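You operate a simulated robot arm through the tools that you are given. There is no shell and no other tool. Be economical: measure what you need, move in short steps, check, and stop when the job is done.

Carry out the task below with a simulated robot arm. There is one attempt and no reset: what you move stays moved.

TASK
Oil the index plate's dry locking pin and pin the disc again.
Fine: loosen the clamp to draw the pin, press its end on the oil pad, seat it in the bore, clamp tight; the disc stays at its angle.

It is judged by the outcome, as a careful person would: the job done as asked, and still so three seconds after it is handed in. It fails if anything else is knocked over, pushed out of place, dropped, spilled or broken.

THE ROBOT
A 6-joint arm with a two-finger parallel gripper, fixed in place. Base frame: the origin is at the foot of the arm, x ahead of it, y to its left, z up; the work surface is at about z = 0.748. Lengths are in m, angles in rad, forces in N, time in s.
With the tool pointing down near the work surface it reaches from about 0.26 to 0.68 m from the base axis. Its first joint turns from -1.152 to 1.152 rad. Payload 2.9 kg.
Tool frame: the origin (TCP) lies between the finger pads and is the grasp point; the fingertips stand 0.03 m ahead of it; z points along the fingers, y is the line along which they close. The gripper opens to 0.11 m. The fingers are 0.02 m wide and 0.01 m thick; the gripper's body (0.048 by 0.112 m) begins 0.055 m behind the TCP.
Orientation is that of the tool frame in the base frame, as a unit quaternion [x, y, z, w]. With the fingers straight down and closing along the base's y, the tool's x points along the base's -x, its y along +y and its z along -z.

THE INTERFACE
- The arm moves only by the tool jog_arm. Its argument "commands" is a list that holds one entry, the list of rows, each a list of 7 numbers: the shift along the tool's x, y, z in units of 40 mm (1.0 is 40 mm), then the turn, a rotation vector about the tool's x, y, z in units of 4 degrees (1.0 is 4 degrees), then the gripper command, from -1 (shut) to 1 (fully open), values between in proportion. In form: [[[dx, dy, dz, rx, ry, rz, jaw], ...]]. A call has 1 to 8 rows; each row shifts and turns the commanded pose from where the row before left it, along the tool's axes as they then stand. A call with a number of a shift or a turn outside -1 to 1 is refused whole. A row lasts 0.2 s, in which the tool goes at most 0.05 m and 0.15 rad; a call with a longer step from one row to the next is refused whole, and so is a gripper value outside its range. A pose out of reach is approached as far as the arm can. The call stops where the force on the tool passes 40 N (or 10 N more than at its start, if that is more) or the arm is blocked; 0.2 s more then pass. The fingers move at their own pace (about 0.108 m/s each) and stop on an object; they squeeze with about 28 N. The grip force told is the motor's: it shows also when the fingers shut on nothing. Time passes only in rows, and 0.2 s behind the last, so rows that do not move let the fingers close. It gives the time, the measured TCP pose, the force on the tool (base axes), the opening and the grip force at its end, in the units of the frame above (readings bear some noise).
- Cameras (640 x 400 px; columns grow to the right, rows downward): "scene" is fixed at [0.0758, 0.4313, 1.3903]; the picture's right is [-0.77, -0.64, 0.00], its down [-0.31, 0.38, -0.87] and it looks along [0.55, -0.67, -0.49] (base axes); focal length 321 px, centre (320, 200). "wrist" rides on the gripper at [-0.036, 0, -0.057] in the tool frame; the picture's right is [0.00, -1.00, 0.00], its down [0.97, 0.00, -0.24] and it looks along [0.24, 0.00, 0.97] (tool axes); focal length 218 px, centre (320, 200).
- capture(camera): a new picture of that camera. No time passes.
- probe_pixels(camera, pixels): for up to 12 pixels [column, row] of the newest picture of that camera ("zoom" is the newest enlarged one), the place [x, y, z] in the base frame of the surface seen there, good to about 0.002 m. No time passes.
- close_up(camera, box): a new picture of the part [left, top, right, bottom] of that camera's present view, enlarged. No time passes.
- finish_job(): hands the job in; it is judged then, once.

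Work in short steps. Measure before you move; look again where a grasp or a placing could have gone wrong, and mend it. You have 80 turns and 38 pictures in all, those below and enlarged ones among them. Open the gripper and draw the arm clear of the work before you hand the job in, unless the task says otherwise; then end with one line.

The tools are called after "Call:" as a command line: name --argument value ..., lists and objects as JSON in quotes. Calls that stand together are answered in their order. jog_arm: Moves the arm, as the interface text tells. Its arguments: {"type":"object","properties":{"commands":{"type":"array","items":{"type":"array","items":{"type":"array","items":{"type":"number"}}}}},"required":["commands"]} The other tools are called the same way: capture (camera) takes a picture; probe_pixels (camera, pixels) gives the place of the surface under pixels of a picture; close_up (camera, box) takes an enlarged picture of a part of a camera's view; finish_job () hands the job in.

At the start:

```text
time_s: 0.0
position: [0.493, -0.1234, 1.1099]
ee_rot: [0.0, 1.0, 0.0, -0.001]
contact_force: [-0.6, -0.9, -0.3]
gripper_width: 0.1104
gripper_force: 0.1
```

scene: 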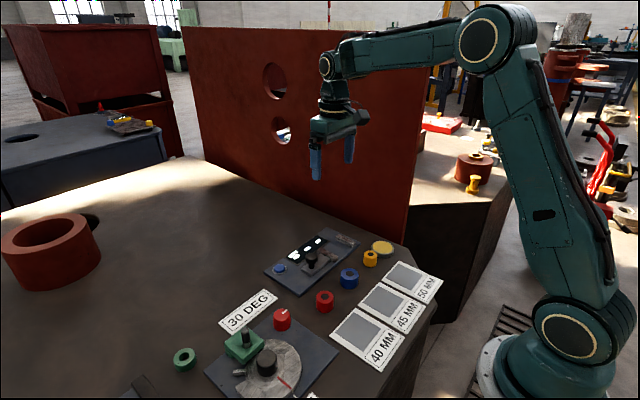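
wrist: 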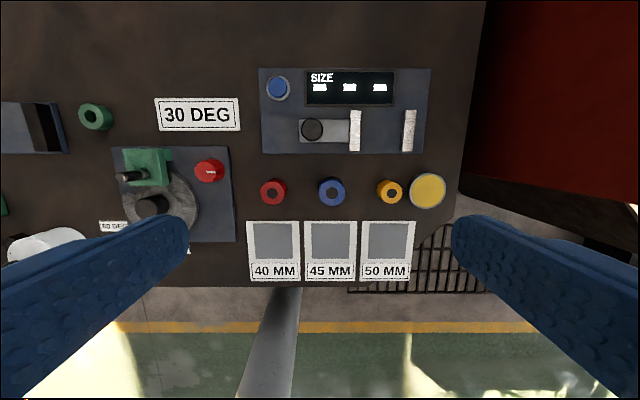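

The index plate is around (265,355) in the scene and (170,190) in the wrist view. I'll enlarge both.

Call:
close_up --camera "scene" --box '[160, 280, 352, 400]'

Call:
close_up --camera "wrist" --box '[80, 130, 256, 240]'

```text
3.33 times, centred on (256, 340) of scene
```

zoom: 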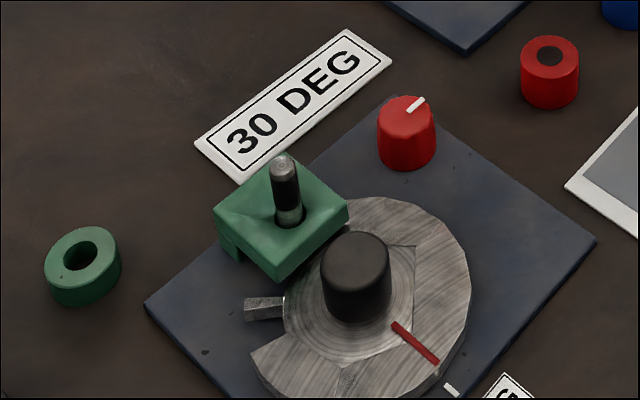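

```text
3.64 times, centred on (168, 185) of wrist
```

zoom: 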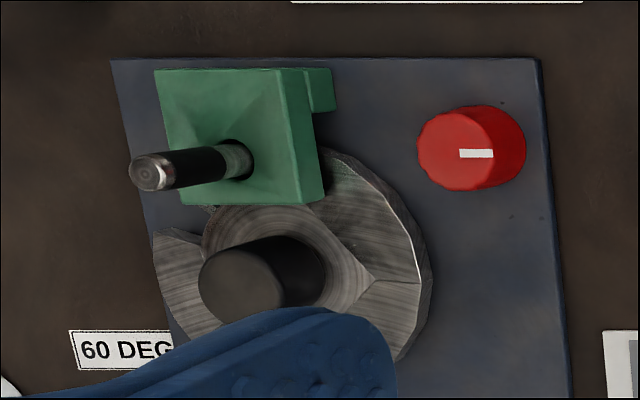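

Measure the main features before moving.

Call:
probe_pixels --camera "wrist" --pixels '[[122, 177], [150, 175], [209, 171], [150, 205], [427, 190], [45, 125], [45, 243], [95, 117], [225, 230], [5, 208], [190, 190], [165, 160]]'

Call:
jog_arm --commands '[[[0, 1, 0, 0, 0, 0, 1], [0, 1, 0, 0, 0, 0, 1], [0, 1, 0, 0, 0, 0, 1], [0, 1, 0, 0, 0, 0, 1], [0, 0.5, 0, 0, 0, 0, 1]]]'

Call:
capture --camera "wrist"

```text
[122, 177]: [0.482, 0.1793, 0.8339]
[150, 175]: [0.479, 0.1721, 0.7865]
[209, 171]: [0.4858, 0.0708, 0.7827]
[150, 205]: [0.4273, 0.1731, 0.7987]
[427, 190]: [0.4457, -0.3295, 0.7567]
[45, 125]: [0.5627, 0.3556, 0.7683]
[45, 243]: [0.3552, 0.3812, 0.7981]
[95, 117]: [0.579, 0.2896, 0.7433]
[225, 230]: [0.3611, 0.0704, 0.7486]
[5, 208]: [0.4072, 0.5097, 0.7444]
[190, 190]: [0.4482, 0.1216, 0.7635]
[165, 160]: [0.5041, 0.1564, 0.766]
```

```text
time_s: 1.2
position: [0.4937, 0.0572, 1.1103]
ee_rot: [0.0, 1.0, -0.001, 0.0]
contact_force: [-0.2, 0.9, -0.7]
gripper_width: 0.11
gripper_force: 0.0
```

```text
33 pictures are left
```

wrist: 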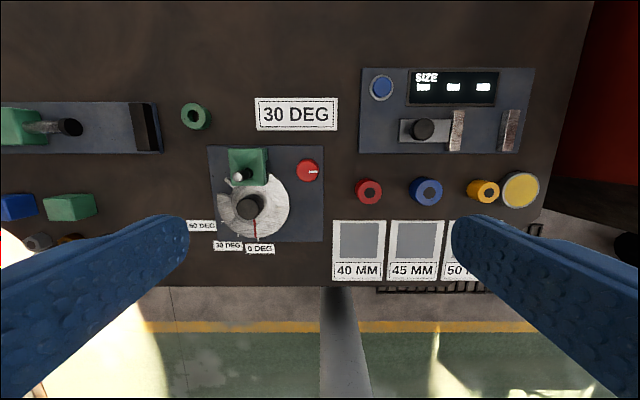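

Call:
jog_arm --commands '[[[0, 1, 0, 0, 0, 0, 1], [0, 1, 0, 0, 0, 0, 1], [0, 1, 0, 0, 0, 0, 1], [0, 1, 0, 0, 0, 0, 1]]]'

Call:
capture --camera "wrist"

Call:
close_up --camera "wrist" --box '[280, 120, 440, 260]'

```text
time_s: 2.2
position: [0.4941, 0.2189, 1.109]
ee_rot: [0.0, 1.0, 0.0, 0.001]
contact_force: [-0.4, 0.9, -0.3]
gripper_width: 0.11
gripper_force: 0.1
```

```text
32 pictures are left
```

wrist: 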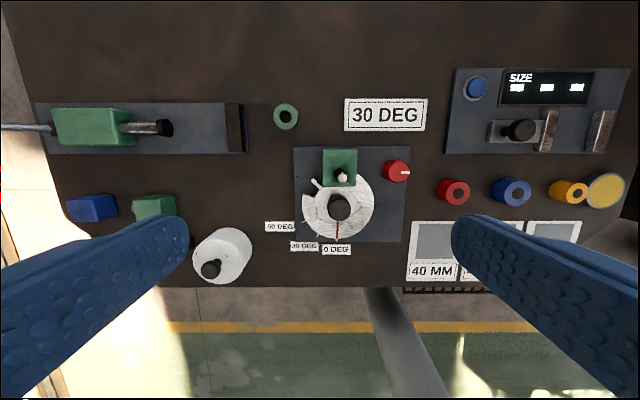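

```text
2.86 times, centred on (360, 190) of wrist
```

zoom: 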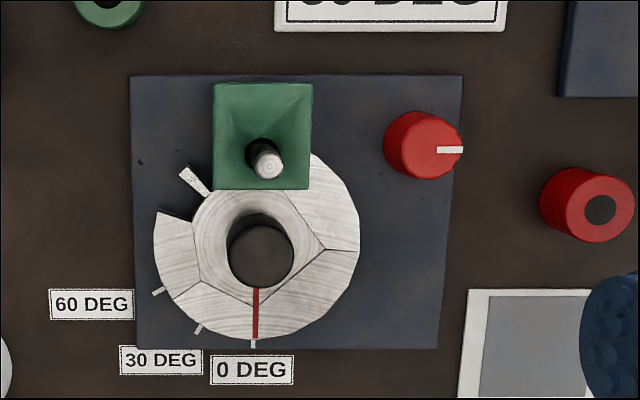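

Call:
close_up --camera "wrist" --box '[0, 90, 300, 290]'

Call:
close_up --camera "scene" --box '[260, 220, 420, 320]'

Call:
probe_pixels --camera "wrist" --pixels '[[342, 178], [342, 160], [332, 165], [352, 165], [340, 184], [396, 172], [339, 209], [286, 116], [605, 190], [220, 250], [328, 155], [356, 155]]'

```text
2.00 times, centred on (150, 190) of wrist
```

zoom: 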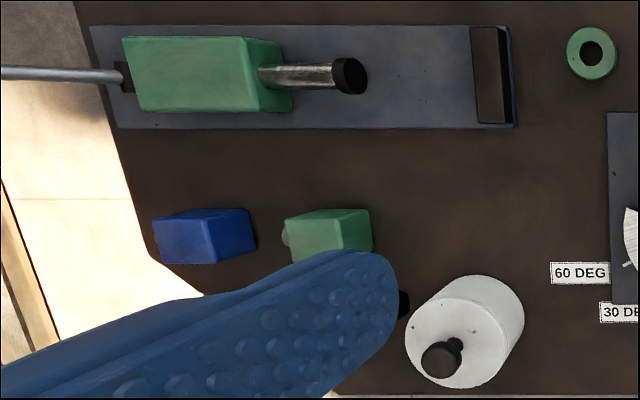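

```text
4.00 times, centred on (340, 270) of scene
```

zoom: 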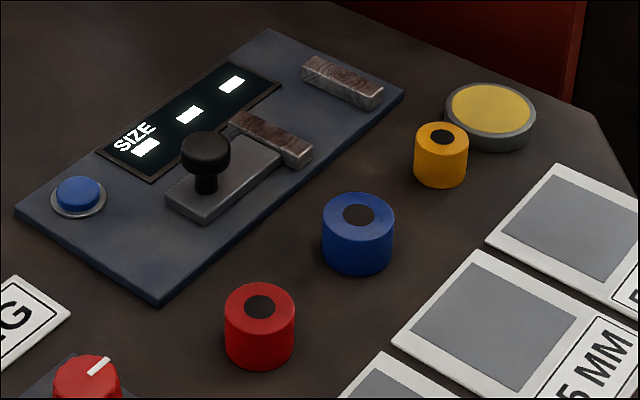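

```text
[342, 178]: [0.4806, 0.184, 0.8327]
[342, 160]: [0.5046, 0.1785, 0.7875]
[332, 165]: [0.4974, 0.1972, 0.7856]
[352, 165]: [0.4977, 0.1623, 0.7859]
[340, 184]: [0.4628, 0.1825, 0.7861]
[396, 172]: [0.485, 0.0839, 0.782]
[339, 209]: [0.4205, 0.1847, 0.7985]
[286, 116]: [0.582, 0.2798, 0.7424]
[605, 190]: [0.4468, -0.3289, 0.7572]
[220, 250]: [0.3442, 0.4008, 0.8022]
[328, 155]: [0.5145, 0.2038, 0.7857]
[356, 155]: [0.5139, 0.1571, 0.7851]
```

The yellow pad in its grey tray at (0.447,-0.329) is the oil pad. The red knob at (0.485,0.084) looks like the clamp. I'm going above the knob for a closer look.

Call:
jog_arm --commands '[[[0.22, -1, 0, 0, 0, 0, 1], [0, -1, 0.5, 0, 0, 0, 0.8], [0, -0.9, 0.8, 0, 0, 0, 0.5], [0, -0.5, 1, 0, 0, 0, 0.2], [0, 0, 1, 0, 0, 0, 0.2], [0, 0, 1, 0, 0, 0, 0.1], [0, 0, 0.9, 0, 0, 0, 0.1]]]'

Call:
capture --camera "wrist"

```text
time_s: 3.8
position: [0.484, 0.0816, 0.9017]
ee_rot: [0.0, 1.0, 0.0, 0.0]
contact_force: [0.7, -0.2, -0.4]
gripper_width: 0.0607
gripper_force: 0.1
```

```text
28 pictures are left
```

wrist: 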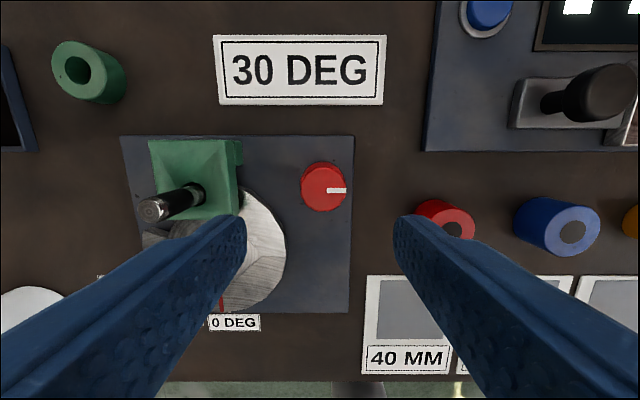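

Call:
probe_pixels --camera "wrist" --pixels '[[323, 188], [304, 190], [344, 198], [323, 166], [323, 207], [340, 225], [155, 209], [215, 170], [323, 211], [325, 215]]'

Call:
close_up --camera "wrist" --box '[270, 140, 380, 230]'

```text
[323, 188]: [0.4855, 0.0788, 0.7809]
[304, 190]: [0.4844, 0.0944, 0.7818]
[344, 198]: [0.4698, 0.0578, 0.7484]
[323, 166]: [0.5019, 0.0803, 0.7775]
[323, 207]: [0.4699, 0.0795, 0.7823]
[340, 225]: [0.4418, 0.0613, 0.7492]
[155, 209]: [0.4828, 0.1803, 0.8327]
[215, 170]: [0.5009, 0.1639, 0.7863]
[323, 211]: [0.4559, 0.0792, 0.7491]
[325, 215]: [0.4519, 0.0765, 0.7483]
```

```text
4.44 times, centred on (325, 185) of wrist
```

zoom: 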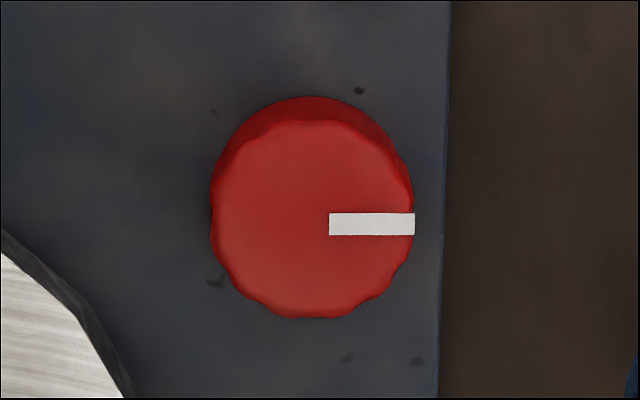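

Knob centre is (0.4855,0.079), top at 0.782, and its mark points to -y. I descend and close on it.

Call:
jog_arm --commands '[[[-0.04, -0.065, 0.9, 0, 0, 0, 0.1], [0, 0, 0.9, 0, 0, 0, 0.1], [0, 0, 0.7, 0, 0, 0, 0.1], [0, 0, 0.34, 0, 0, 0, 0.1], [0, 0, 0, 0, 0, 0, -1], [0, 0, 0, 0, 0, 0, -1]]]'

```text
time_s: 5.2
position: [0.4866, 0.0799, 0.7872]
ee_rot: [-0.001, 1.0, 0.0, 0.0]
contact_force: [-1.3, 13.2, -3.5]
gripper_width: 0.0395
gripper_force: 44.9
```

Gripped, with a 13 N side load in y, so I shift +y a little. Then I try loosening anticlockwise seen from above (tool -z).

Call:
jog_arm --commands '[[[0, 0.04, 0, 0, 0, 0, -1], [0, 0, 0, 0, 0, -1, -1], [0, 0, 0, 0, 0, -1, -1], [0, 0, 0, 0, 0, -1, -1], [0, 0, 0, 0, 0, -1, -1], [0, 0, 0, 0, 0, 0, -1]]]'

Call:
close_up --camera "wrist" --box '[220, 100, 420, 225]'

```text
time_s: 6.6
position: [0.4877, 0.0791, 0.7885]
ee_rot: [-0.14, 0.99, 0.0, 0.001]
contact_force: [9.2, 9.3, -19.0]
gripper_width: 0.0399
gripper_force: 44.5
```

```text
3.20 times, centred on (320, 162) of wrist
```

zoom: 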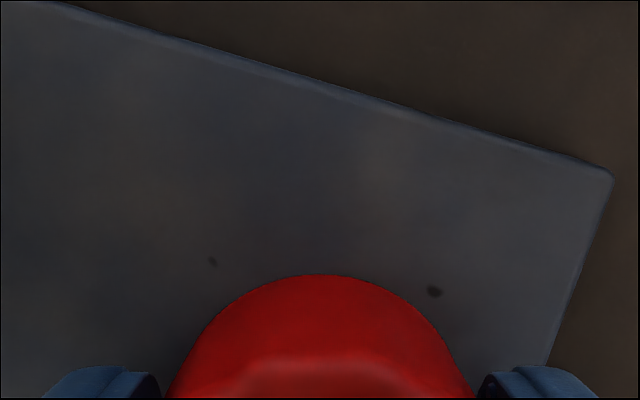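

Call:
close_up --camera "wrist" --box '[220, 170, 420, 295]'

Call:
close_up --camera "scene" --box '[180, 280, 372, 400]'

```text
3.20 times, centred on (320, 232) of wrist
```

zoom: 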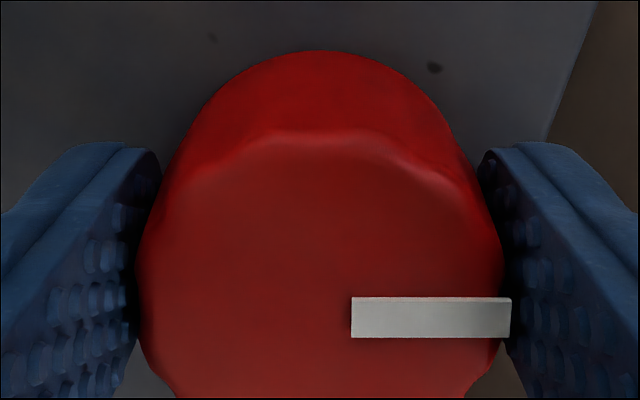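

```text
3.33 times, centred on (276, 340) of scene
```

zoom: 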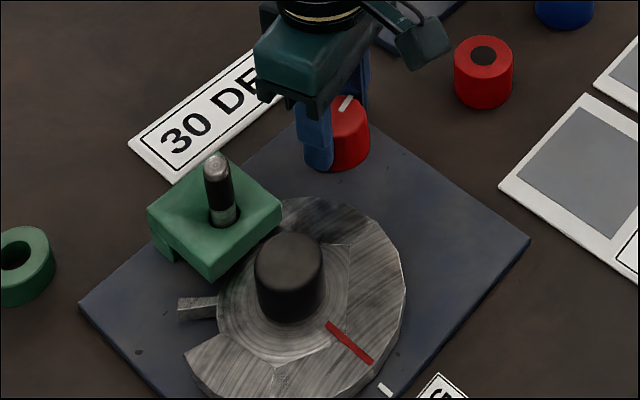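

The knob turned 16° with the jaws, since the mark is still aligned with them. I continue anticlockwise.

Call:
jog_arm --commands '[[[0, 0, 0, 0, 0, -1, -1], [0, 0, 0, 0, 0, -1, -1], [0, 0, 0, 0, 0, -1, -1], [0, 0, 0, 0, 0, -1, -1], [0, 0, 0, 0, 0, -1, -1], [0, 0, 0, 0, 0, -1, -1], [0, 0, 0, 0, 0, -1, -1], [0, 0, 0, 0, 0, -1, -1]]]'

Call:
jog_arm --commands '[[[0, 0, 0, 0, 0, -1, -1], [0, 0, 0, 0, 0, -1, -1], [0, 0, 0, 0, 0, -1, -1], [0, 0, 0, 0, 0, -1, -1], [0, 0, 0, 0, 0, -1, -1], [0, 0, 0, 0, 0, -1, -1], [0, 0, 0, 0, 0, -1, -1], [0, 0, 0, 0, 0, -1, -1]]]'

Call:
capture --camera "wrist"

```text
time_s: 8.4
position: [0.4867, 0.0815, 0.7897]
ee_rot: [-0.408, 0.913, 0.003, -0.002]
contact_force: [-0.7, 14.7, -14.2]
gripper_width: 0.0397
gripper_force: 45.1
```

```text
time_s: 10.2
position: [0.4843, 0.0826, 0.788]
ee_rot: [-0.645, 0.764, 0.002, 0.0]
contact_force: [-16.4, 19.4, 6.3]
gripper_width: 0.0395
gripper_force: 44.5
```

```text
23 pictures are left
```

wrist: 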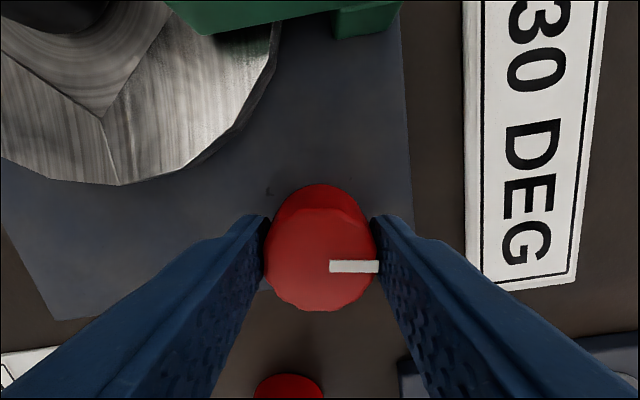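

Call:
jog_arm --commands '[[[-0.03, 0.03, 0, 0, 0, -1, -1], [0, 0, 0, 0, 0, -1, -1], [0, 0, 0, 0, 0, -1, -1], [0, 0, 0, 0, 0, -1, -1], [0, 0, 0, 0, 0, 0, -1]]]'

```text
time_s: 11.4
position: [0.4841, 0.0805, 0.7876]
ee_rot: [0.743, -0.669, 0.0, 0.001]
contact_force: [-13.5, 1.7, 6.6]
gripper_width: 0.0402
gripper_force: 45.1
```

The wrist has turned 96°. I release, rise and look at the mark.

Call:
jog_arm --commands '[[[0, 0, 0, 0, 0, 0, 0.1], [0, 0, -0.5, 0, 0, 0, 0.1], [0, 0, -0.9, 0, 0, 0, 0.1], [0, 0, -1, 0, 0, 0, 0.1], [0, 0, -0.8, 0, 0, 1, 0.1]]]'

Call:
capture --camera "wrist"

```text
time_s: 12.6
position: [0.4862, 0.0808, 0.9161]
ee_rot: [0.719, -0.695, 0.0, 0.0]
contact_force: [0.4, -0.1, 0.2]
gripper_width: 0.0605
gripper_force: 0.0
```

```text
22 pictures are left
```

wrist: 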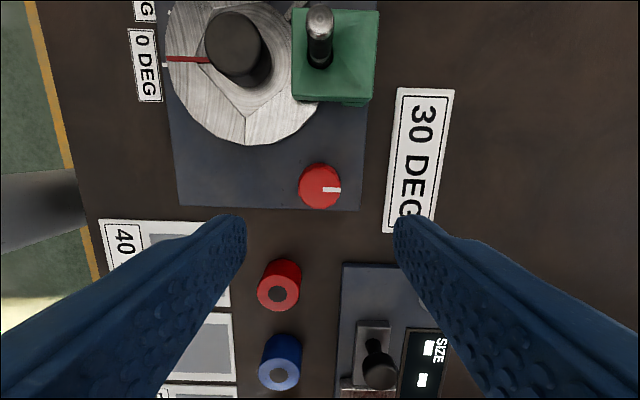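

The mark now points to +x, so the clamp has turned about 95°. I measure the pin and disc mark, and turn the wrist back to neutral.

Call:
probe_pixels --camera "wrist" --pixels '[[321, 12], [310, 18], [333, 18], [320, 50], [300, 30], [345, 60], [320, 188], [172, 59], [207, 60], [230, 28]]'

Call:
jog_arm --commands '[[[0, 0, 0, 0, 0, 1, 0], [0, 0, 0, 0, 0, 1, 0], [0, 0, 0, 0, 0, 1, 0], [0, 0, 0, 0, 0, 1, 0], [0, 0, 0, 0, 0, 1, 0], [0, 0, 0, 0, 0, 1, 0], [0, 0, 0, 0, 0, 1, 0], [0, 0, 0, 0, 0, 1, 0]]]'

Call:
jog_arm --commands '[[[0, 0, 0, 0, 0, 1, 0], [0, 0, 0, 0, 0, 1, 0], [0, 0, 0, 0, 0, 1, 0], [0, 0, 0, 0, 0, 1, 0], [0, 0, 0, 0, 0, 1, 0], [0, 0, 0, 0, 0, 1, 0], [0, 0, 0, 0, 0, 1, 0], [0, 0, 0, 0, 0, 1, 0]]]'

Call:
jog_arm --commands '[[[0, 0, 0, 0, 0, 1, 0], [0, 0, 0, 0, 0, 1, 0], [0, 0, 0, 0, 0, 1, 0], [0, 0, 0, 0, 0, 1, 0], [0, 0, 0, 0, 0, 1, 0], [0, 0, 0, 0, 0, 1, 0], [0, 0, 0, 0, 0, 1, 0]]]'

```text
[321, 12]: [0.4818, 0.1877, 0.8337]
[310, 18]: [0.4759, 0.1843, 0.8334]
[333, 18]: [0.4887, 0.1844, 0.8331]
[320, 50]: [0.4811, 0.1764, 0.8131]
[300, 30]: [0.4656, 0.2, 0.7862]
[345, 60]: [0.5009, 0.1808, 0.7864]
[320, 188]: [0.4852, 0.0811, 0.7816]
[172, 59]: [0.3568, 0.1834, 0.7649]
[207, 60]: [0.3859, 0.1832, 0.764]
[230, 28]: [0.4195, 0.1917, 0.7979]
```

```text
time_s: 14.4
position: [0.4857, 0.0802, 0.9171]
ee_rot: [-0.5, 0.866, 0.0, 0.0]
contact_force: [-0.4, -1.0, 0.5]
gripper_width: 0.055
gripper_force: 0.0
```

```text
time_s: 16.2
position: [0.4862, 0.0819, 0.9158]
ee_rot: [-0.241, 0.971, -0.001, 0.0]
contact_force: [0.3, 0.1, -0.1]
gripper_width: 0.0552
gripper_force: 0.0
```

```text
time_s: 17.8
position: [0.4848, 0.081, 0.9171]
ee_rot: [0.001, 1.0, 0.0, 0.0]
contact_force: [0.1, 0.7, -0.2]
gripper_width: 0.0551
gripper_force: 0.0
```

Call:
jog_arm --commands '[[[0.09, 1, 0, 0, 0, 0, 0], [0, 1, 0, 0, 0, 0, 0], [0, 0.57, 0, 0, 0, 0, 0], [0, 0, 0, 0, 0, 0, 0]]]'

Call:
capture --camera "wrist"

```text
time_s: 18.8
position: [0.4835, 0.1838, 0.9171]
ee_rot: [0.0, 1.0, 0.001, 0.0]
contact_force: [-0.6, -0.3, -1.3]
gripper_width: 0.0552
gripper_force: 0.1
```

```text
21 pictures are left
```

wrist: 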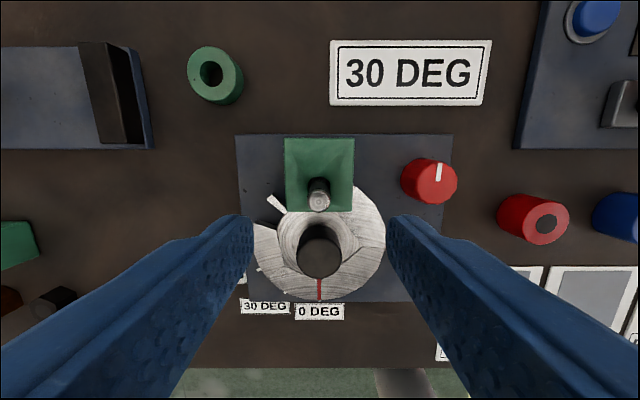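

Call:
close_up --camera "wrist" --box '[270, 130, 370, 220]'

Call:
probe_pixels --camera "wrist" --pixels '[[310, 201], [328, 201], [319, 193], [319, 208], [319, 201], [277, 205], [288, 180], [345, 180], [319, 182]]'

```text
4.44 times, centred on (320, 175) of wrist
```

zoom: 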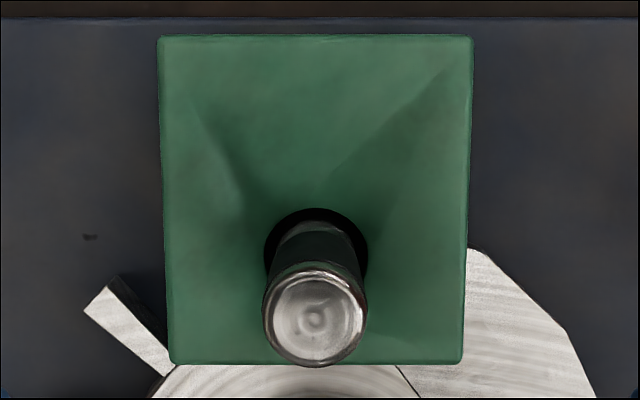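

```text
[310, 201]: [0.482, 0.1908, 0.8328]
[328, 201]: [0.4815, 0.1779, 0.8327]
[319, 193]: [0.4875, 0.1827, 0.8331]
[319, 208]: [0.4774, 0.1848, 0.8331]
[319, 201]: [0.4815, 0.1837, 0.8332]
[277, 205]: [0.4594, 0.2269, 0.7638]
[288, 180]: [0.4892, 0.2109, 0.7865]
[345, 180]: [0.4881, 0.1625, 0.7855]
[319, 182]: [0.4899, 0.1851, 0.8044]
```

Pin centre is (0.482,0.184), top at 0.833. I descend to put the tips about 6 mm above the bracket, and close.

Call:
jog_arm --commands '[[[0.02, 0, 0.8, 0, 0, 0, 0], [0, 0, 0.8, 0, 0, 0, 0], [0, 0, 0.5, 0, 0, 0, 0], [0, 0, 0.25, 0, 0, 0, 0], [0, 0, 0, 0, 0, 0, -1], [0, 0, 0, 0, 0, 0, -1], [0, 0, 0, 0, 0, 0, -1]]]'

```text
time_s: 20.4
position: [0.4822, 0.1831, 0.8241]
ee_rot: [0.0, 1.0, 0.0, -0.001]
contact_force: [-0.3, 0.0, -0.5]
gripper_width: 0.015
gripper_force: 28.7
```

Gripped at 15 mm with no side load. I draw it up slowly and watch the force.

Call:
jog_arm --commands '[[[0, 0, -0.1, 0, 0, 0, -1], [0, 0, -0.15, 0, 0, 0, -1], [0, 0, 0, 0, 0, 0, -1]]]'

```text
time_s: 21.2
position: [0.4817, 0.1827, 0.8336]
ee_rot: [0.0, 1.0, 0.0, 0.0]
contact_force: [0.7, -1.1, -1.4]
gripper_width: 0.015
gripper_force: 28.3
```

Call:
jog_arm --commands '[[[0, 0, -0.4, 0, 0, 0, -1], [0, 0, -0.4, 0, 0, 0, -1], [0, 0, -0.4, 0, 0, 0, -1], [0, 0, -0.4, 0, 0, 0, -1], [0, 0, -0.4, 0, 0, 0, -1], [0, 0, 0, 0, 0, 0, -1]]]'

Call:
close_up --camera "scene" --box '[180, 240, 372, 360]'

```text
time_s: 22.6
position: [0.4812, 0.1838, 0.9127]
ee_rot: [0.0, 1.0, 0.0, 0.0]
contact_force: [-0.3, -0.5, -1.5]
gripper_width: 0.0151
gripper_force: 27.8
```

```text
3.33 times, centred on (276, 300) of scene
```

zoom: 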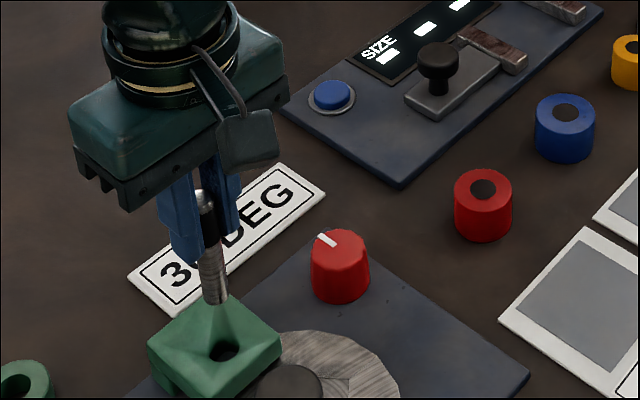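

The pin is out. I measure its lower end, zoom (213,300), and raise it further.

Call:
probe_pixels --camera "zoom" --pixels '[[214, 299], [213, 290], [212, 270], [201, 195], [224, 352]]'

Call:
jog_arm --commands '[[[0, 0, -1, 0, 0, 0, -1], [0, -0.5, -0.5, 0, 0, 0, -1], [0, -1, 0, 0, 0, 0, -1], [0, -1, 0, 0, 0, 0, -1]]]'

Call:
close_up --camera "scene" --box '[200, 180, 392, 300]'

```text
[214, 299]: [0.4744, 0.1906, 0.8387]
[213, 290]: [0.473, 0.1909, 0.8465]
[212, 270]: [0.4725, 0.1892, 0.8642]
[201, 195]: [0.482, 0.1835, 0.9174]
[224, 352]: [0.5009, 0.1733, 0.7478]
```

```text
time_s: 23.6
position: [0.4818, 0.0841, 0.9732]
ee_rot: [-0.001, 1.0, 0.0, 0.0]
contact_force: [0.6, -0.4, -1.4]
gripper_width: 0.0147
gripper_force: 27.9
```

```text
3.33 times, centred on (296, 240) of scene
```

zoom: 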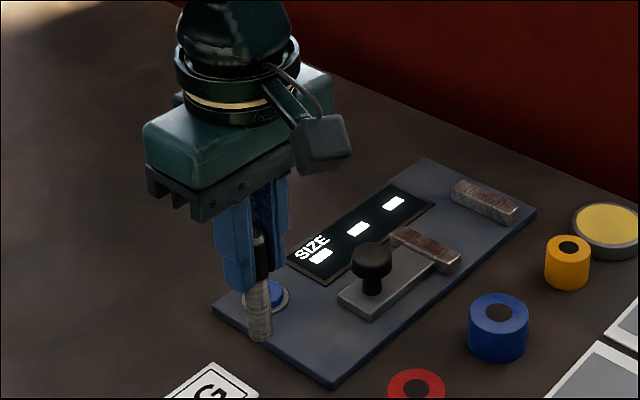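

Call:
probe_pixels --camera "zoom" --pixels '[[261, 338], [260, 330], [258, 300], [260, 318], [605, 222], [578, 225], [634, 222], [605, 207], [600, 250]]'

Call:
capture --camera "wrist"

```text
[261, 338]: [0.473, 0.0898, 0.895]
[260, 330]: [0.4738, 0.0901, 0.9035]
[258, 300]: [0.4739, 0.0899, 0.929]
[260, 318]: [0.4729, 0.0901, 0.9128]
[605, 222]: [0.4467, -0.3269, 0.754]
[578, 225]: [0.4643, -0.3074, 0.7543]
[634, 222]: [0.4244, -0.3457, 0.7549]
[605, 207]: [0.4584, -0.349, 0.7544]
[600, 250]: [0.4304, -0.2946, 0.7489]
```

```text
17 pictures are left
```

wrist: 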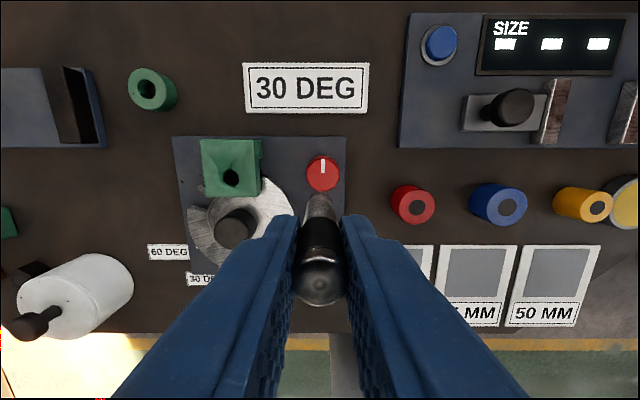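

The pin hangs straight, with its end about 0.079 below the TCP. Pad centre is (0.446,-0.328), top about 0.756. I carry it there high.

Call:
jog_arm --commands '[[[0.15, -1, 0, 0, 0, 0, -1], [0.15, -1, 0, 0, 0, 0, -1], [0.15, -1, 0, 0, 0, 0, -1], [0.15, -1, 0, 0, 0, 0, -1], [0.15, -1, 0, 0, 0, 0, -1], [0.15, -1, 0, 0, 0, 0, -1], [0, -1, 0, 0, 0, 0, -1], [0, -1, 0, 0, 0, 0, -1]]]'

Call:
jog_arm --commands '[[[0, -1, 0, 0, 0, 0, -1], [0, -0.8, 0, 0, 0, 0, -1], [0, -0.5, 0.6, 0, 0, 0, -1], [0, 0, 0.8, 0, 0, 0, -1], [0, 0, 0.8, 0, 0, 0, -1], [0, 0, 0, 0, 0, 0, -1]]]'

Call:
close_up --camera "scene" --box '[304, 180, 464, 280]'

```text
time_s: 25.4
position: [0.4445, -0.2333, 0.9727]
ee_rot: [0.0, 1.0, -0.001, 0.0]
contact_force: [-0.3, 0.8, -1.2]
gripper_width: 0.0151
gripper_force: 28.3
```

```text
time_s: 26.8
position: [0.4433, -0.3267, 0.8833]
ee_rot: [0.0, 1.0, 0.0, -0.001]
contact_force: [-0.3, 0.7, -1.2]
gripper_width: 0.0151
gripper_force: 28.1
```

```text
4.00 times, centred on (384, 230) of scene
```

zoom: 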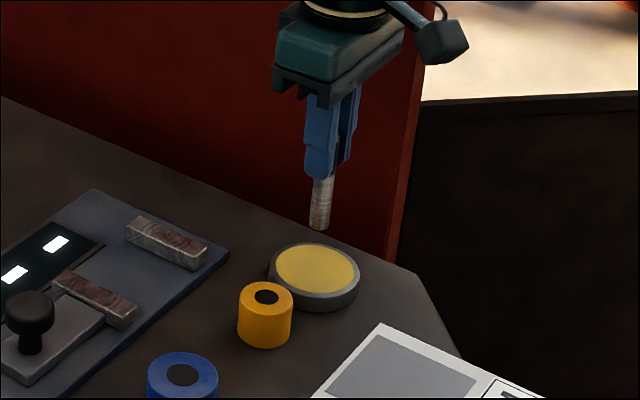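

The pin is over the pad. I come down with a slow last stretch, watching the force.

Call:
jog_arm --commands '[[[-0.05, 0, 0.5, 0, 0, 0, -1], [0, 0, 0.4, 0, 0, 0, -1], [0, 0, 0.1, 0, 0, 0, -1], [0, 0, 0.05, 0, 0, 0, -1], [0, 0, 0, 0, 0, 0, -1]]]'

```text
time_s: 28.0
position: [0.4468, -0.3277, 0.8424]
ee_rot: [-0.001, 1.0, 0.001, 0.0]
contact_force: [-0.7, 0.0, -1.2]
gripper_width: 0.015
gripper_force: 28.6
```

Call:
jog_arm --commands '[[[0, 0, 0.05, 0, 0, 0, -1], [0, 0, 0.05, 0, 0, 0, -1], [0, 0, 0.05, 0, 0, 0, -1], [0, 0, 0, 0, 0, 0, -1]]]'

```text
time_s: 29.0
position: [0.4494, -0.3275, 0.8387]
ee_rot: [0.001, 1.0, -0.002, 0.002]
contact_force: [-0.5, 2.6, 19.6]
gripper_width: 0.0152
gripper_force: 28.0
```

Contact at 20 N. I hold it there briefly, then lift and look at the end.

Call:
jog_arm --commands '[[[0, 0, 0, 0, 0, 0, -1], [0, 0, 0, 0, 0, 0, -1], [0, 0, 0, 0, 0, 0, -1], [0, 0, 0, 0, 0, 0, -1], [0, 0, 0, 0, 0, 0, -1]]]'

Call:
jog_arm --commands '[[[0, 0, -0.2, 0, 0, 0, -1], [0, 0, -0.6, 0, 0, 0, -1], [0, 0, -0.7, 0, 0, 0, -1], [0, 0, 0, 0, 0, 0, -1]]]'

Call:
close_up --camera "scene" --box '[360, 200, 440, 260]'

```text
time_s: 30.2
position: [0.4482, -0.3276, 0.8364]
ee_rot: [-0.001, 1.0, 0.0, 0.0]
contact_force: [5.2, -1.2, 12.2]
gripper_width: 0.015
gripper_force: 27.9
```

```text
time_s: 31.2
position: [0.4467, -0.3263, 0.8977]
ee_rot: [0.001, 1.0, 0.0, 0.0]
contact_force: [0.6, -0.8, -1.1]
gripper_width: 0.015
gripper_force: 27.6
```

```text
6.67 times, centred on (400, 230) of scene
```

zoom: 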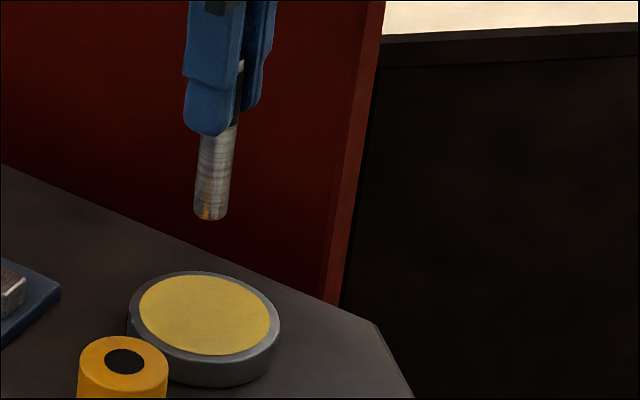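

The tip shows an oily amber tint. I check that the pin is still straight and carry it back high.

Call:
probe_pixels --camera "zoom" --pixels '[[209, 215], [209, 200], [213, 160], [216, 140], [205, 216], [240, 66]]'

Call:
jog_arm --commands '[[[0, 0.5, -1, 0, 0, 0, -1], [0, 1, -0.8, 0, 0, 0, -1], [-0.15, 1, 0, 0, 0, 0, -1], [-0.15, 1, 0, 0, 0, 0, -1], [-0.15, 1, 0, 0, 0, 0, -1], [-0.15, 1, 0, 0, 0, 0, -1], [-0.15, 1, 0, 0, 0, 0, -1], [-0.1, 1, 0, 0, 0, 0, -1]]]'

Call:
jog_arm --commands '[[[0, 1, 0, 0, 0, 0, -1], [0, 1, 0, 0, 0, 0, -1], [0, 1, 0, 0, 0, 0, -1], [0, 1, 0, 0, 0, 0, -1], [0, 1, 0, 0, 0, 0, -1], [0, 0.2, 0, 0, 0, 0, -1], [0, 0, 0, 0, 0, 0, -1]]]'

```text
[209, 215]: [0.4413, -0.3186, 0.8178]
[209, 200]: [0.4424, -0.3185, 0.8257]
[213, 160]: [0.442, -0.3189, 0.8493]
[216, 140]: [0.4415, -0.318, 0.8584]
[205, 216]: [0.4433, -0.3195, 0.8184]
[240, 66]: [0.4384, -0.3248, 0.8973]
```

```text
refused: row 2 steps farther than a row can; nothing moved
```

```text
time_s: 32.8
position: [0.4474, -0.1185, 0.8959]
ee_rot: [0.0, 1.0, 0.0, 0.0]
contact_force: [0.8, 0.2, -1.5]
gripper_width: 0.0148
gripper_force: 28.7
```

The second call ran alone; it moved at z 0.896 with the pin end at 0.817, above the caps, and met no contact. I raise and continue to above the bore.

Call:
jog_arm --commands '[[[0, 0, -1, 0, 0, 0, -1], [0, 0.57, -0.6, 0, 0, 0, -1], [-0.2, 1, 0, 0, 0, 0, -1], [-0.2, 1, 0, 0, 0, 0, -1], [-0.2, 1, 0, 0, 0, 0, -1], [-0.2, 1, 0, 0, 0, 0, -1], [-0.06, 1, 0, 0, 0, 0, -1], [0, 1, 0, 0, 0, 0, -1]]]'

Call:
jog_arm --commands '[[[0, 0.9, 0, 0, 0, 0, -1], [0, 0, 0, 0, 0, 0, -1], [0, 0, 0, 0, 0, 0, -1]]]'

Call:
close_up --camera "scene" --box '[180, 230, 372, 350]'

Call:
capture --camera "wrist"

```text
time_s: 34.6
position: [0.4814, 0.1443, 0.9618]
ee_rot: [-0.001, 1.0, 0.0, 0.0]
contact_force: [0.8, -0.3, -1.2]
gripper_width: 0.0148
gripper_force: 27.9
```

```text
time_s: 35.4
position: [0.4813, 0.1791, 0.9629]
ee_rot: [0.001, 1.0, 0.0, 0.0]
contact_force: [-0.5, 0.3, -1.8]
gripper_width: 0.0151
gripper_force: 28.1
```

```text
3.33 times, centred on (276, 290) of scene
```

zoom: 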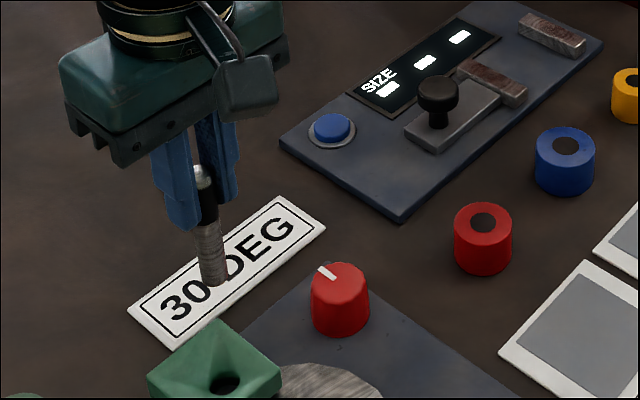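

```text
13 pictures are left
```

wrist: 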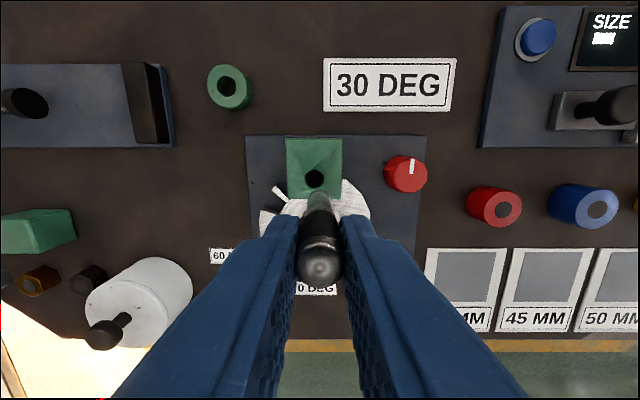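

The funnelled bore is at wrist (315,178). I measure its rim.

Call:
probe_pixels --camera "wrist" --pixels '[[303, 178], [327, 178], [315, 166], [288, 160], [340, 160], [288, 195], [305, 185], [308, 172], [322, 172]]'

Call:
jog_arm --commands '[[[-0.01, 0.1, 0.6, 0, 0, 0, -1], [0, 0, 0.6, 0, 0, 0, -1], [0, 0, 0.6, 0, 0, 0, -1], [0, 0, 0, 0, 0, 0, -1]]]'

Call:
close_up --camera "scene" --box '[200, 300, 296, 360]'

```text
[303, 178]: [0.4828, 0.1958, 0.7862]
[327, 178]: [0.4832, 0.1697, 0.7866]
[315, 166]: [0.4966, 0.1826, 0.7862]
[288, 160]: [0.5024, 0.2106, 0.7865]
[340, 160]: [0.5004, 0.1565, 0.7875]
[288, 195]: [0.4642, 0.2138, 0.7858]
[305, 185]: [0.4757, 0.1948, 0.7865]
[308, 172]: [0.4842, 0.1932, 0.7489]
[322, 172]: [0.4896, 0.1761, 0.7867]
```

```text
time_s: 36.4
position: [0.4811, 0.1844, 0.8886]
ee_rot: [0.0, 1.0, 0.0, 0.0]
contact_force: [-0.4, -0.4, -1.5]
gripper_width: 0.015
gripper_force: 28.0
```

```text
6.67 times, centred on (248, 330) of scene
```

zoom: 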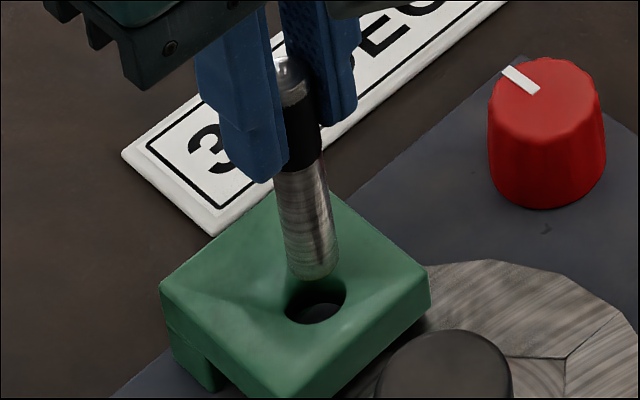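

Pin and hole line up (pin end about 0.809, hole rim 0.786). I lower it in steps.

Call:
jog_arm --commands '[[[0, 0, 0.3, 0, 0, 0, -1], [0, 0, 0.3, 0, 0, 0, -1], [0, 0, 0.2, 0, 0, 0, -1], [0, 0, 0.2, 0, 0, 0, -1], [0, 0, 0, 0, 0, 0, -1]]]'

```text
time_s: 37.6
position: [0.4813, 0.1823, 0.8475]
ee_rot: [-0.001, 1.0, 0.0, 0.0]
contact_force: [-0.5, 0.1, -1.1]
gripper_width: 0.0148
gripper_force: 28.2
```

Call:
jog_arm --commands '[[[0, 0, 0.12, 0, 0, 0, -1], [0, 0, 0.12, 0, 0, 0, -1], [0, 0, 0.1, 0, 0, 0, -1], [0, 0, 0.1, 0, 0, 0, -1], [0, 0, 0, 0, 0, 0, -1]]]'

```text
time_s: 38.8
position: [0.4838, 0.1831, 0.8312]
ee_rot: [-0.001, 1.0, 0.0, 0.003]
contact_force: [3.3, 1.1, 18.7]
gripper_width: 0.0154
gripper_force: 28.4
```

Contact at 19 N with the TCP about 7 mm above its original grip height. I take a look.

Call:
close_up --camera "scene" --box '[200, 300, 296, 360]'

```text
6.67 times, centred on (248, 330) of scene
```

zoom: 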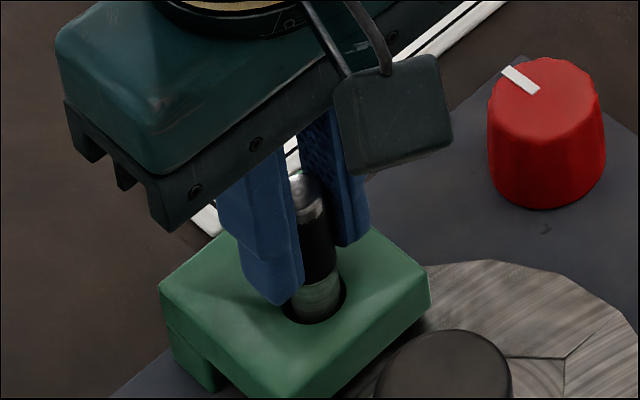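

Call:
probe_pixels --camera "zoom" --pixels '[[303, 180], [300, 186], [318, 240], [318, 280], [318, 300], [306, 213]]'

```text
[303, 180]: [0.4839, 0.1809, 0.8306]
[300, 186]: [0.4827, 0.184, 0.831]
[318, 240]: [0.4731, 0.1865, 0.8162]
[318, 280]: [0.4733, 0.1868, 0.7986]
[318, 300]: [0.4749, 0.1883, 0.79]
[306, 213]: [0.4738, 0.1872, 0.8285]
```

The pin top reads about 0.831, near its original 0.833, so the grip probably slid on the pin when drawing. I release, rise a bit and compare.

Call:
jog_arm --commands '[[[0, 0, -0.05, 0, 0, 0, -1], [0, 0, 0, 0, 0, 0, -0.5], [0, 0, 0, 0, 0, 0, 0], [0, 0, -0.5, 0, 0, 0, 0], [0, 0, -1, 0, 0, 0, 0], [0, 0, -0.65, 0, 0, 0, 0]]]'

Call:
capture --camera "wrist"

Call:
close_up --camera "scene" --box '[200, 300, 328, 380]'

```text
time_s: 40.2
position: [0.4826, 0.1831, 0.9183]
ee_rot: [0.001, 1.0, 0.0, 0.0]
contact_force: [0.2, 0.1, 0.3]
gripper_width: 0.0551
gripper_force: 0.1
```

```text
10 pictures are left
```

wrist: 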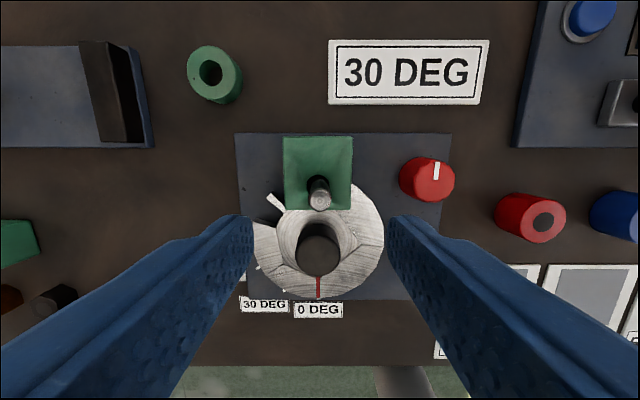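

```text
5.00 times, centred on (264, 340) of scene
```

zoom: 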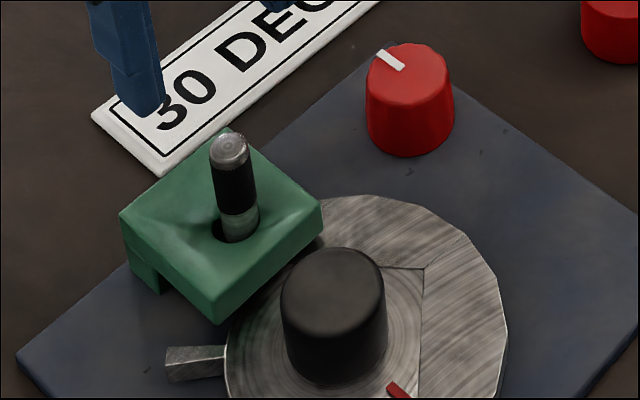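

Call:
probe_pixels --camera "zoom" --pixels '[[230, 150], [222, 150], [240, 150], [232, 180], [238, 205], [239, 230]]'

Call:
probe_pixels --camera "wrist" --pixels '[[310, 202], [328, 202], [319, 194], [319, 209], [319, 201], [318, 298], [317, 279], [288, 180], [270, 196]]'

Call:
close_up --camera "wrist" --box '[230, 130, 400, 310]'

```text
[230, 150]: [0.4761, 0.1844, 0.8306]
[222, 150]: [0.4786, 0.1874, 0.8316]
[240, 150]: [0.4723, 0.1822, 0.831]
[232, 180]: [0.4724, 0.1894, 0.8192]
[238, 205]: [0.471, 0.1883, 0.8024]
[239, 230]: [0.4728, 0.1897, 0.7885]
```

```text
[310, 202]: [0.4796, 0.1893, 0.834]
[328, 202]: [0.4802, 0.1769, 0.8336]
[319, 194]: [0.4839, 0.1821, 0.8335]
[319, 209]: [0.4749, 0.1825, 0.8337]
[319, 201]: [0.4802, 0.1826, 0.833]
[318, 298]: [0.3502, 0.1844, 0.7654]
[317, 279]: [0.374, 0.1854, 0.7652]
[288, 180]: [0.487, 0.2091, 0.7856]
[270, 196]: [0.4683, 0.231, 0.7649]
```

```text
2.22 times, centred on (315, 220) of wrist
```

zoom: 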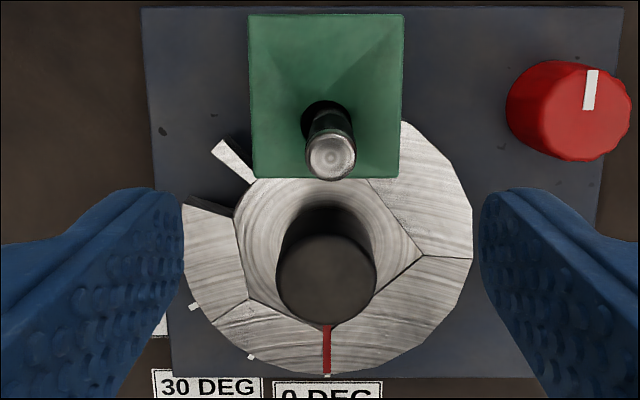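

Pin top is 0.834, as originally, and the disc mark is still at 0 DEG: seated. I go back over the clamp knob, rotating the wrist to -96° on the way.

Call:
jog_arm --commands '[[[-0.08, -1, 0, 0, 0, 0, 0.1], [0, -1, 0, 0, 0, 0, 0.1], [0, -0.56, 0, 0, 0, 0, 0.1], [0, 0, 0, 0, 0, -1, 0.1], [0, 0, 0, 0, 0, -1, 0.1], [0, 0, 0, 0, 0, -1, 0.1], [0, 0, 0, 0, 0, -1, 0.1], [0, 0, 0, 0, 0, -1, 0.1]]]'

Call:
jog_arm --commands '[[[0, 0, 0, 0, 0, -1, 0.1], [0, 0, 0, 0, 0, -1, 0.1], [0, 0, 0, 0, 0, -1, 0.1], [0, 0, 0, 0, 0, -1, 0.1], [0, 0, 0, 0, 0, -1, 0.1], [0, 0, 0, 0, 0, -1, 0.1], [0, 0, 0, 0, 0, -1, 0.1], [0, 0, 0, 0, 0, -1, 0.1]]]'

Call:
jog_arm --commands '[[[0, 0, 0, 0, 0, -1, 0.1], [0, 0, 0, 0, 0, -1, 0.1], [0, 0, 0, 0, 0, -1, 0.1], [0, 0, 0, 0, 0, -1, 0.1], [0, 0, 0, 0, 0, -1, 0.1], [0, 0, 0, 0, 0, -1, 0.1], [0, 0, 0, 0, 0, -1, 0.1], [0, 0, 0, 0, 0, -1, 0.1]]]'

Call:
jog_arm --commands '[[[0, 0, 0, 0, 0, -1, 0.1], [0, 0, 0, 0, 0, -1, 0.1], [0, 0, 0, 0, 0, -1, 0.1], [0, 0, 0, 0, 0, 0, 0.1]]]'

Call:
capture --camera "wrist"

```text
time_s: 42.0
position: [0.4859, 0.0806, 0.9183]
ee_rot: [-0.175, 0.985, 0.001, 0.0]
contact_force: [0.3, -0.1, 0.3]
gripper_width: 0.0607
gripper_force: 0.1
```

```text
time_s: 43.8
position: [0.4853, 0.0803, 0.919]
ee_rot: [-0.439, 0.898, 0.001, 0.0]
contact_force: [0.0, 0.7, 0.1]
gripper_width: 0.0607
gripper_force: 0.1
```

```text
time_s: 45.6
position: [0.4837, 0.0799, 0.9197]
ee_rot: [-0.67, 0.743, -0.001, 0.0]
contact_force: [0.2, 0.0, 0.8]
gripper_width: 0.0604
gripper_force: 0.1
```

```text
time_s: 46.6
position: [0.4854, 0.0812, 0.9196]
ee_rot: [0.743, -0.669, 0.001, 0.0]
contact_force: [0.4, 0.2, -0.3]
gripper_width: 0.0604
gripper_force: 0.0
```

```text
7 pictures are left
```

wrist: 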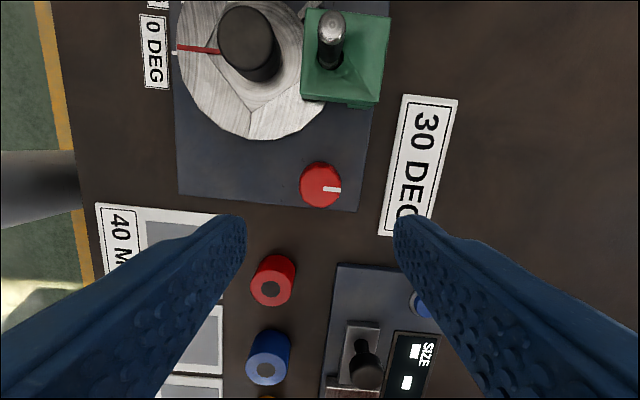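

The jaws line up with the mark. I descend, grip, and turn clockwise (+z tool).

Call:
jog_arm --commands '[[[0, 0, 1, 0, 0, 0, 0.1], [0, 0, 1, 0, 0, 0, 0.1], [0, 0, 0.8, 0, 0, 0, 0.1], [0, 0, 0.48, 0, 0, 0, 0.1], [0, 0, 0, 0, 0, 0, -1], [0, 0, 0, 0, 0, 0, -1]]]'

Call:
jog_arm --commands '[[[0, 0, 0, 0, 0, 1, -1], [0, 0, 0, 0, 0, 1, -1], [0, 0, 0, 0, 0, 1, -1], [0, 0, 0, 0, 0, 1, -1], [0, 0, 0, 0, 0, 1, -1], [0, 0, 0, 0, 0, 1, -1], [0, 0, 0, 0, 0, 1, -1], [0, 0, 0, 0, 0, 1, -1]]]'

```text
time_s: 48.0
position: [0.4845, 0.0808, 0.7871]
ee_rot: [0.743, -0.669, 0.001, -0.001]
contact_force: [2.9, 0.1, -7.2]
gripper_width: 0.0403
gripper_force: 45.1
```

```text
time_s: 49.8
position: [0.485, 0.081, 0.7873]
ee_rot: [-0.53, 0.848, 0.001, 0.0]
contact_force: [1.6, 3.6, -5.4]
gripper_width: 0.0402
gripper_force: 44.5
```

Call:
jog_arm --commands '[[[0, 0, 0, 0, 0, 1, -1], [0, 0, 0, 0, 0, 1, -1], [0, 0, 0, 0, 0, 1, -1], [0, 0, 0, 0, 0, 1, -1], [0, 0, 0, 0, 0, 1, -1], [0, 0, 0, 0, 0, 1, -1], [0, 0, 0, 0, 0, 1, -1], [0, 0, 0, 0, 0, 1, -1]]]'

Call:
jog_arm --commands '[[[0, 0, 0, 0, 0, 1, -1], [0, 0, 0, 0, 0, 1, -1], [0, 0, 0, 0, 0, 1, -1], [0, 0, 0, 0, 0, 1, -1], [0, 0, 0, 0, 0, 1, -1], [0, 0, 0, 0, 0, 1, -1], [0, 0, 0, 0, 0, 1, -1], [0, 0, 0, 0, 0, 0, -1]]]'

Call:
close_up --camera "wrist" --box '[220, 150, 420, 300]'

```text
time_s: 51.6
position: [0.4853, 0.081, 0.7876]
ee_rot: [-0.275, 0.961, -0.001, 0.0]
contact_force: [8.4, -1.5, -8.7]
gripper_width: 0.04
gripper_force: 45.3
```

```text
time_s: 53.4
position: [0.4845, 0.0793, 0.7878]
ee_rot: [-0.035, 0.999, 0.0, -0.001]
contact_force: [6.6, -5.7, -7.0]
gripper_width: 0.04
gripper_force: 44.9
```

```text
2.67 times, centred on (320, 225) of wrist
```

zoom: 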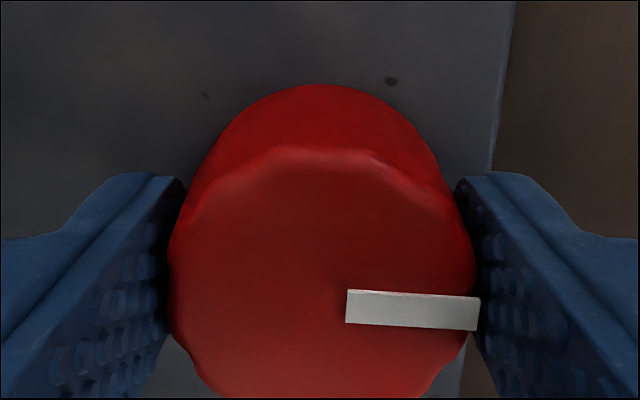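

The mark is nearly back at its original direction. I turn a little past it to make sure it is tight.

Call:
jog_arm --commands '[[[0, 0, 0, 0, 0, 1, -1], [0, 0, 0, 0, 0, 1, -1], [0, 0, 0, 0, 0, 0, -1], [0, 0, 0, 0, 0, 0, -1]]]'

Call:
close_up --camera "wrist" --box '[220, 150, 420, 300]'

```text
time_s: 54.4
position: [0.4848, 0.0798, 0.7878]
ee_rot: [0.035, 0.999, 0.0, 0.0]
contact_force: [3.8, -10.6, 2.5]
gripper_width: 0.0399
gripper_force: 45.5
```

```text
2.67 times, centred on (320, 225) of wrist
```

zoom: 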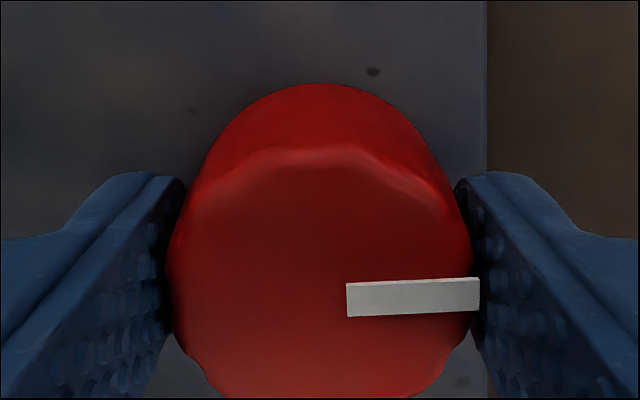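

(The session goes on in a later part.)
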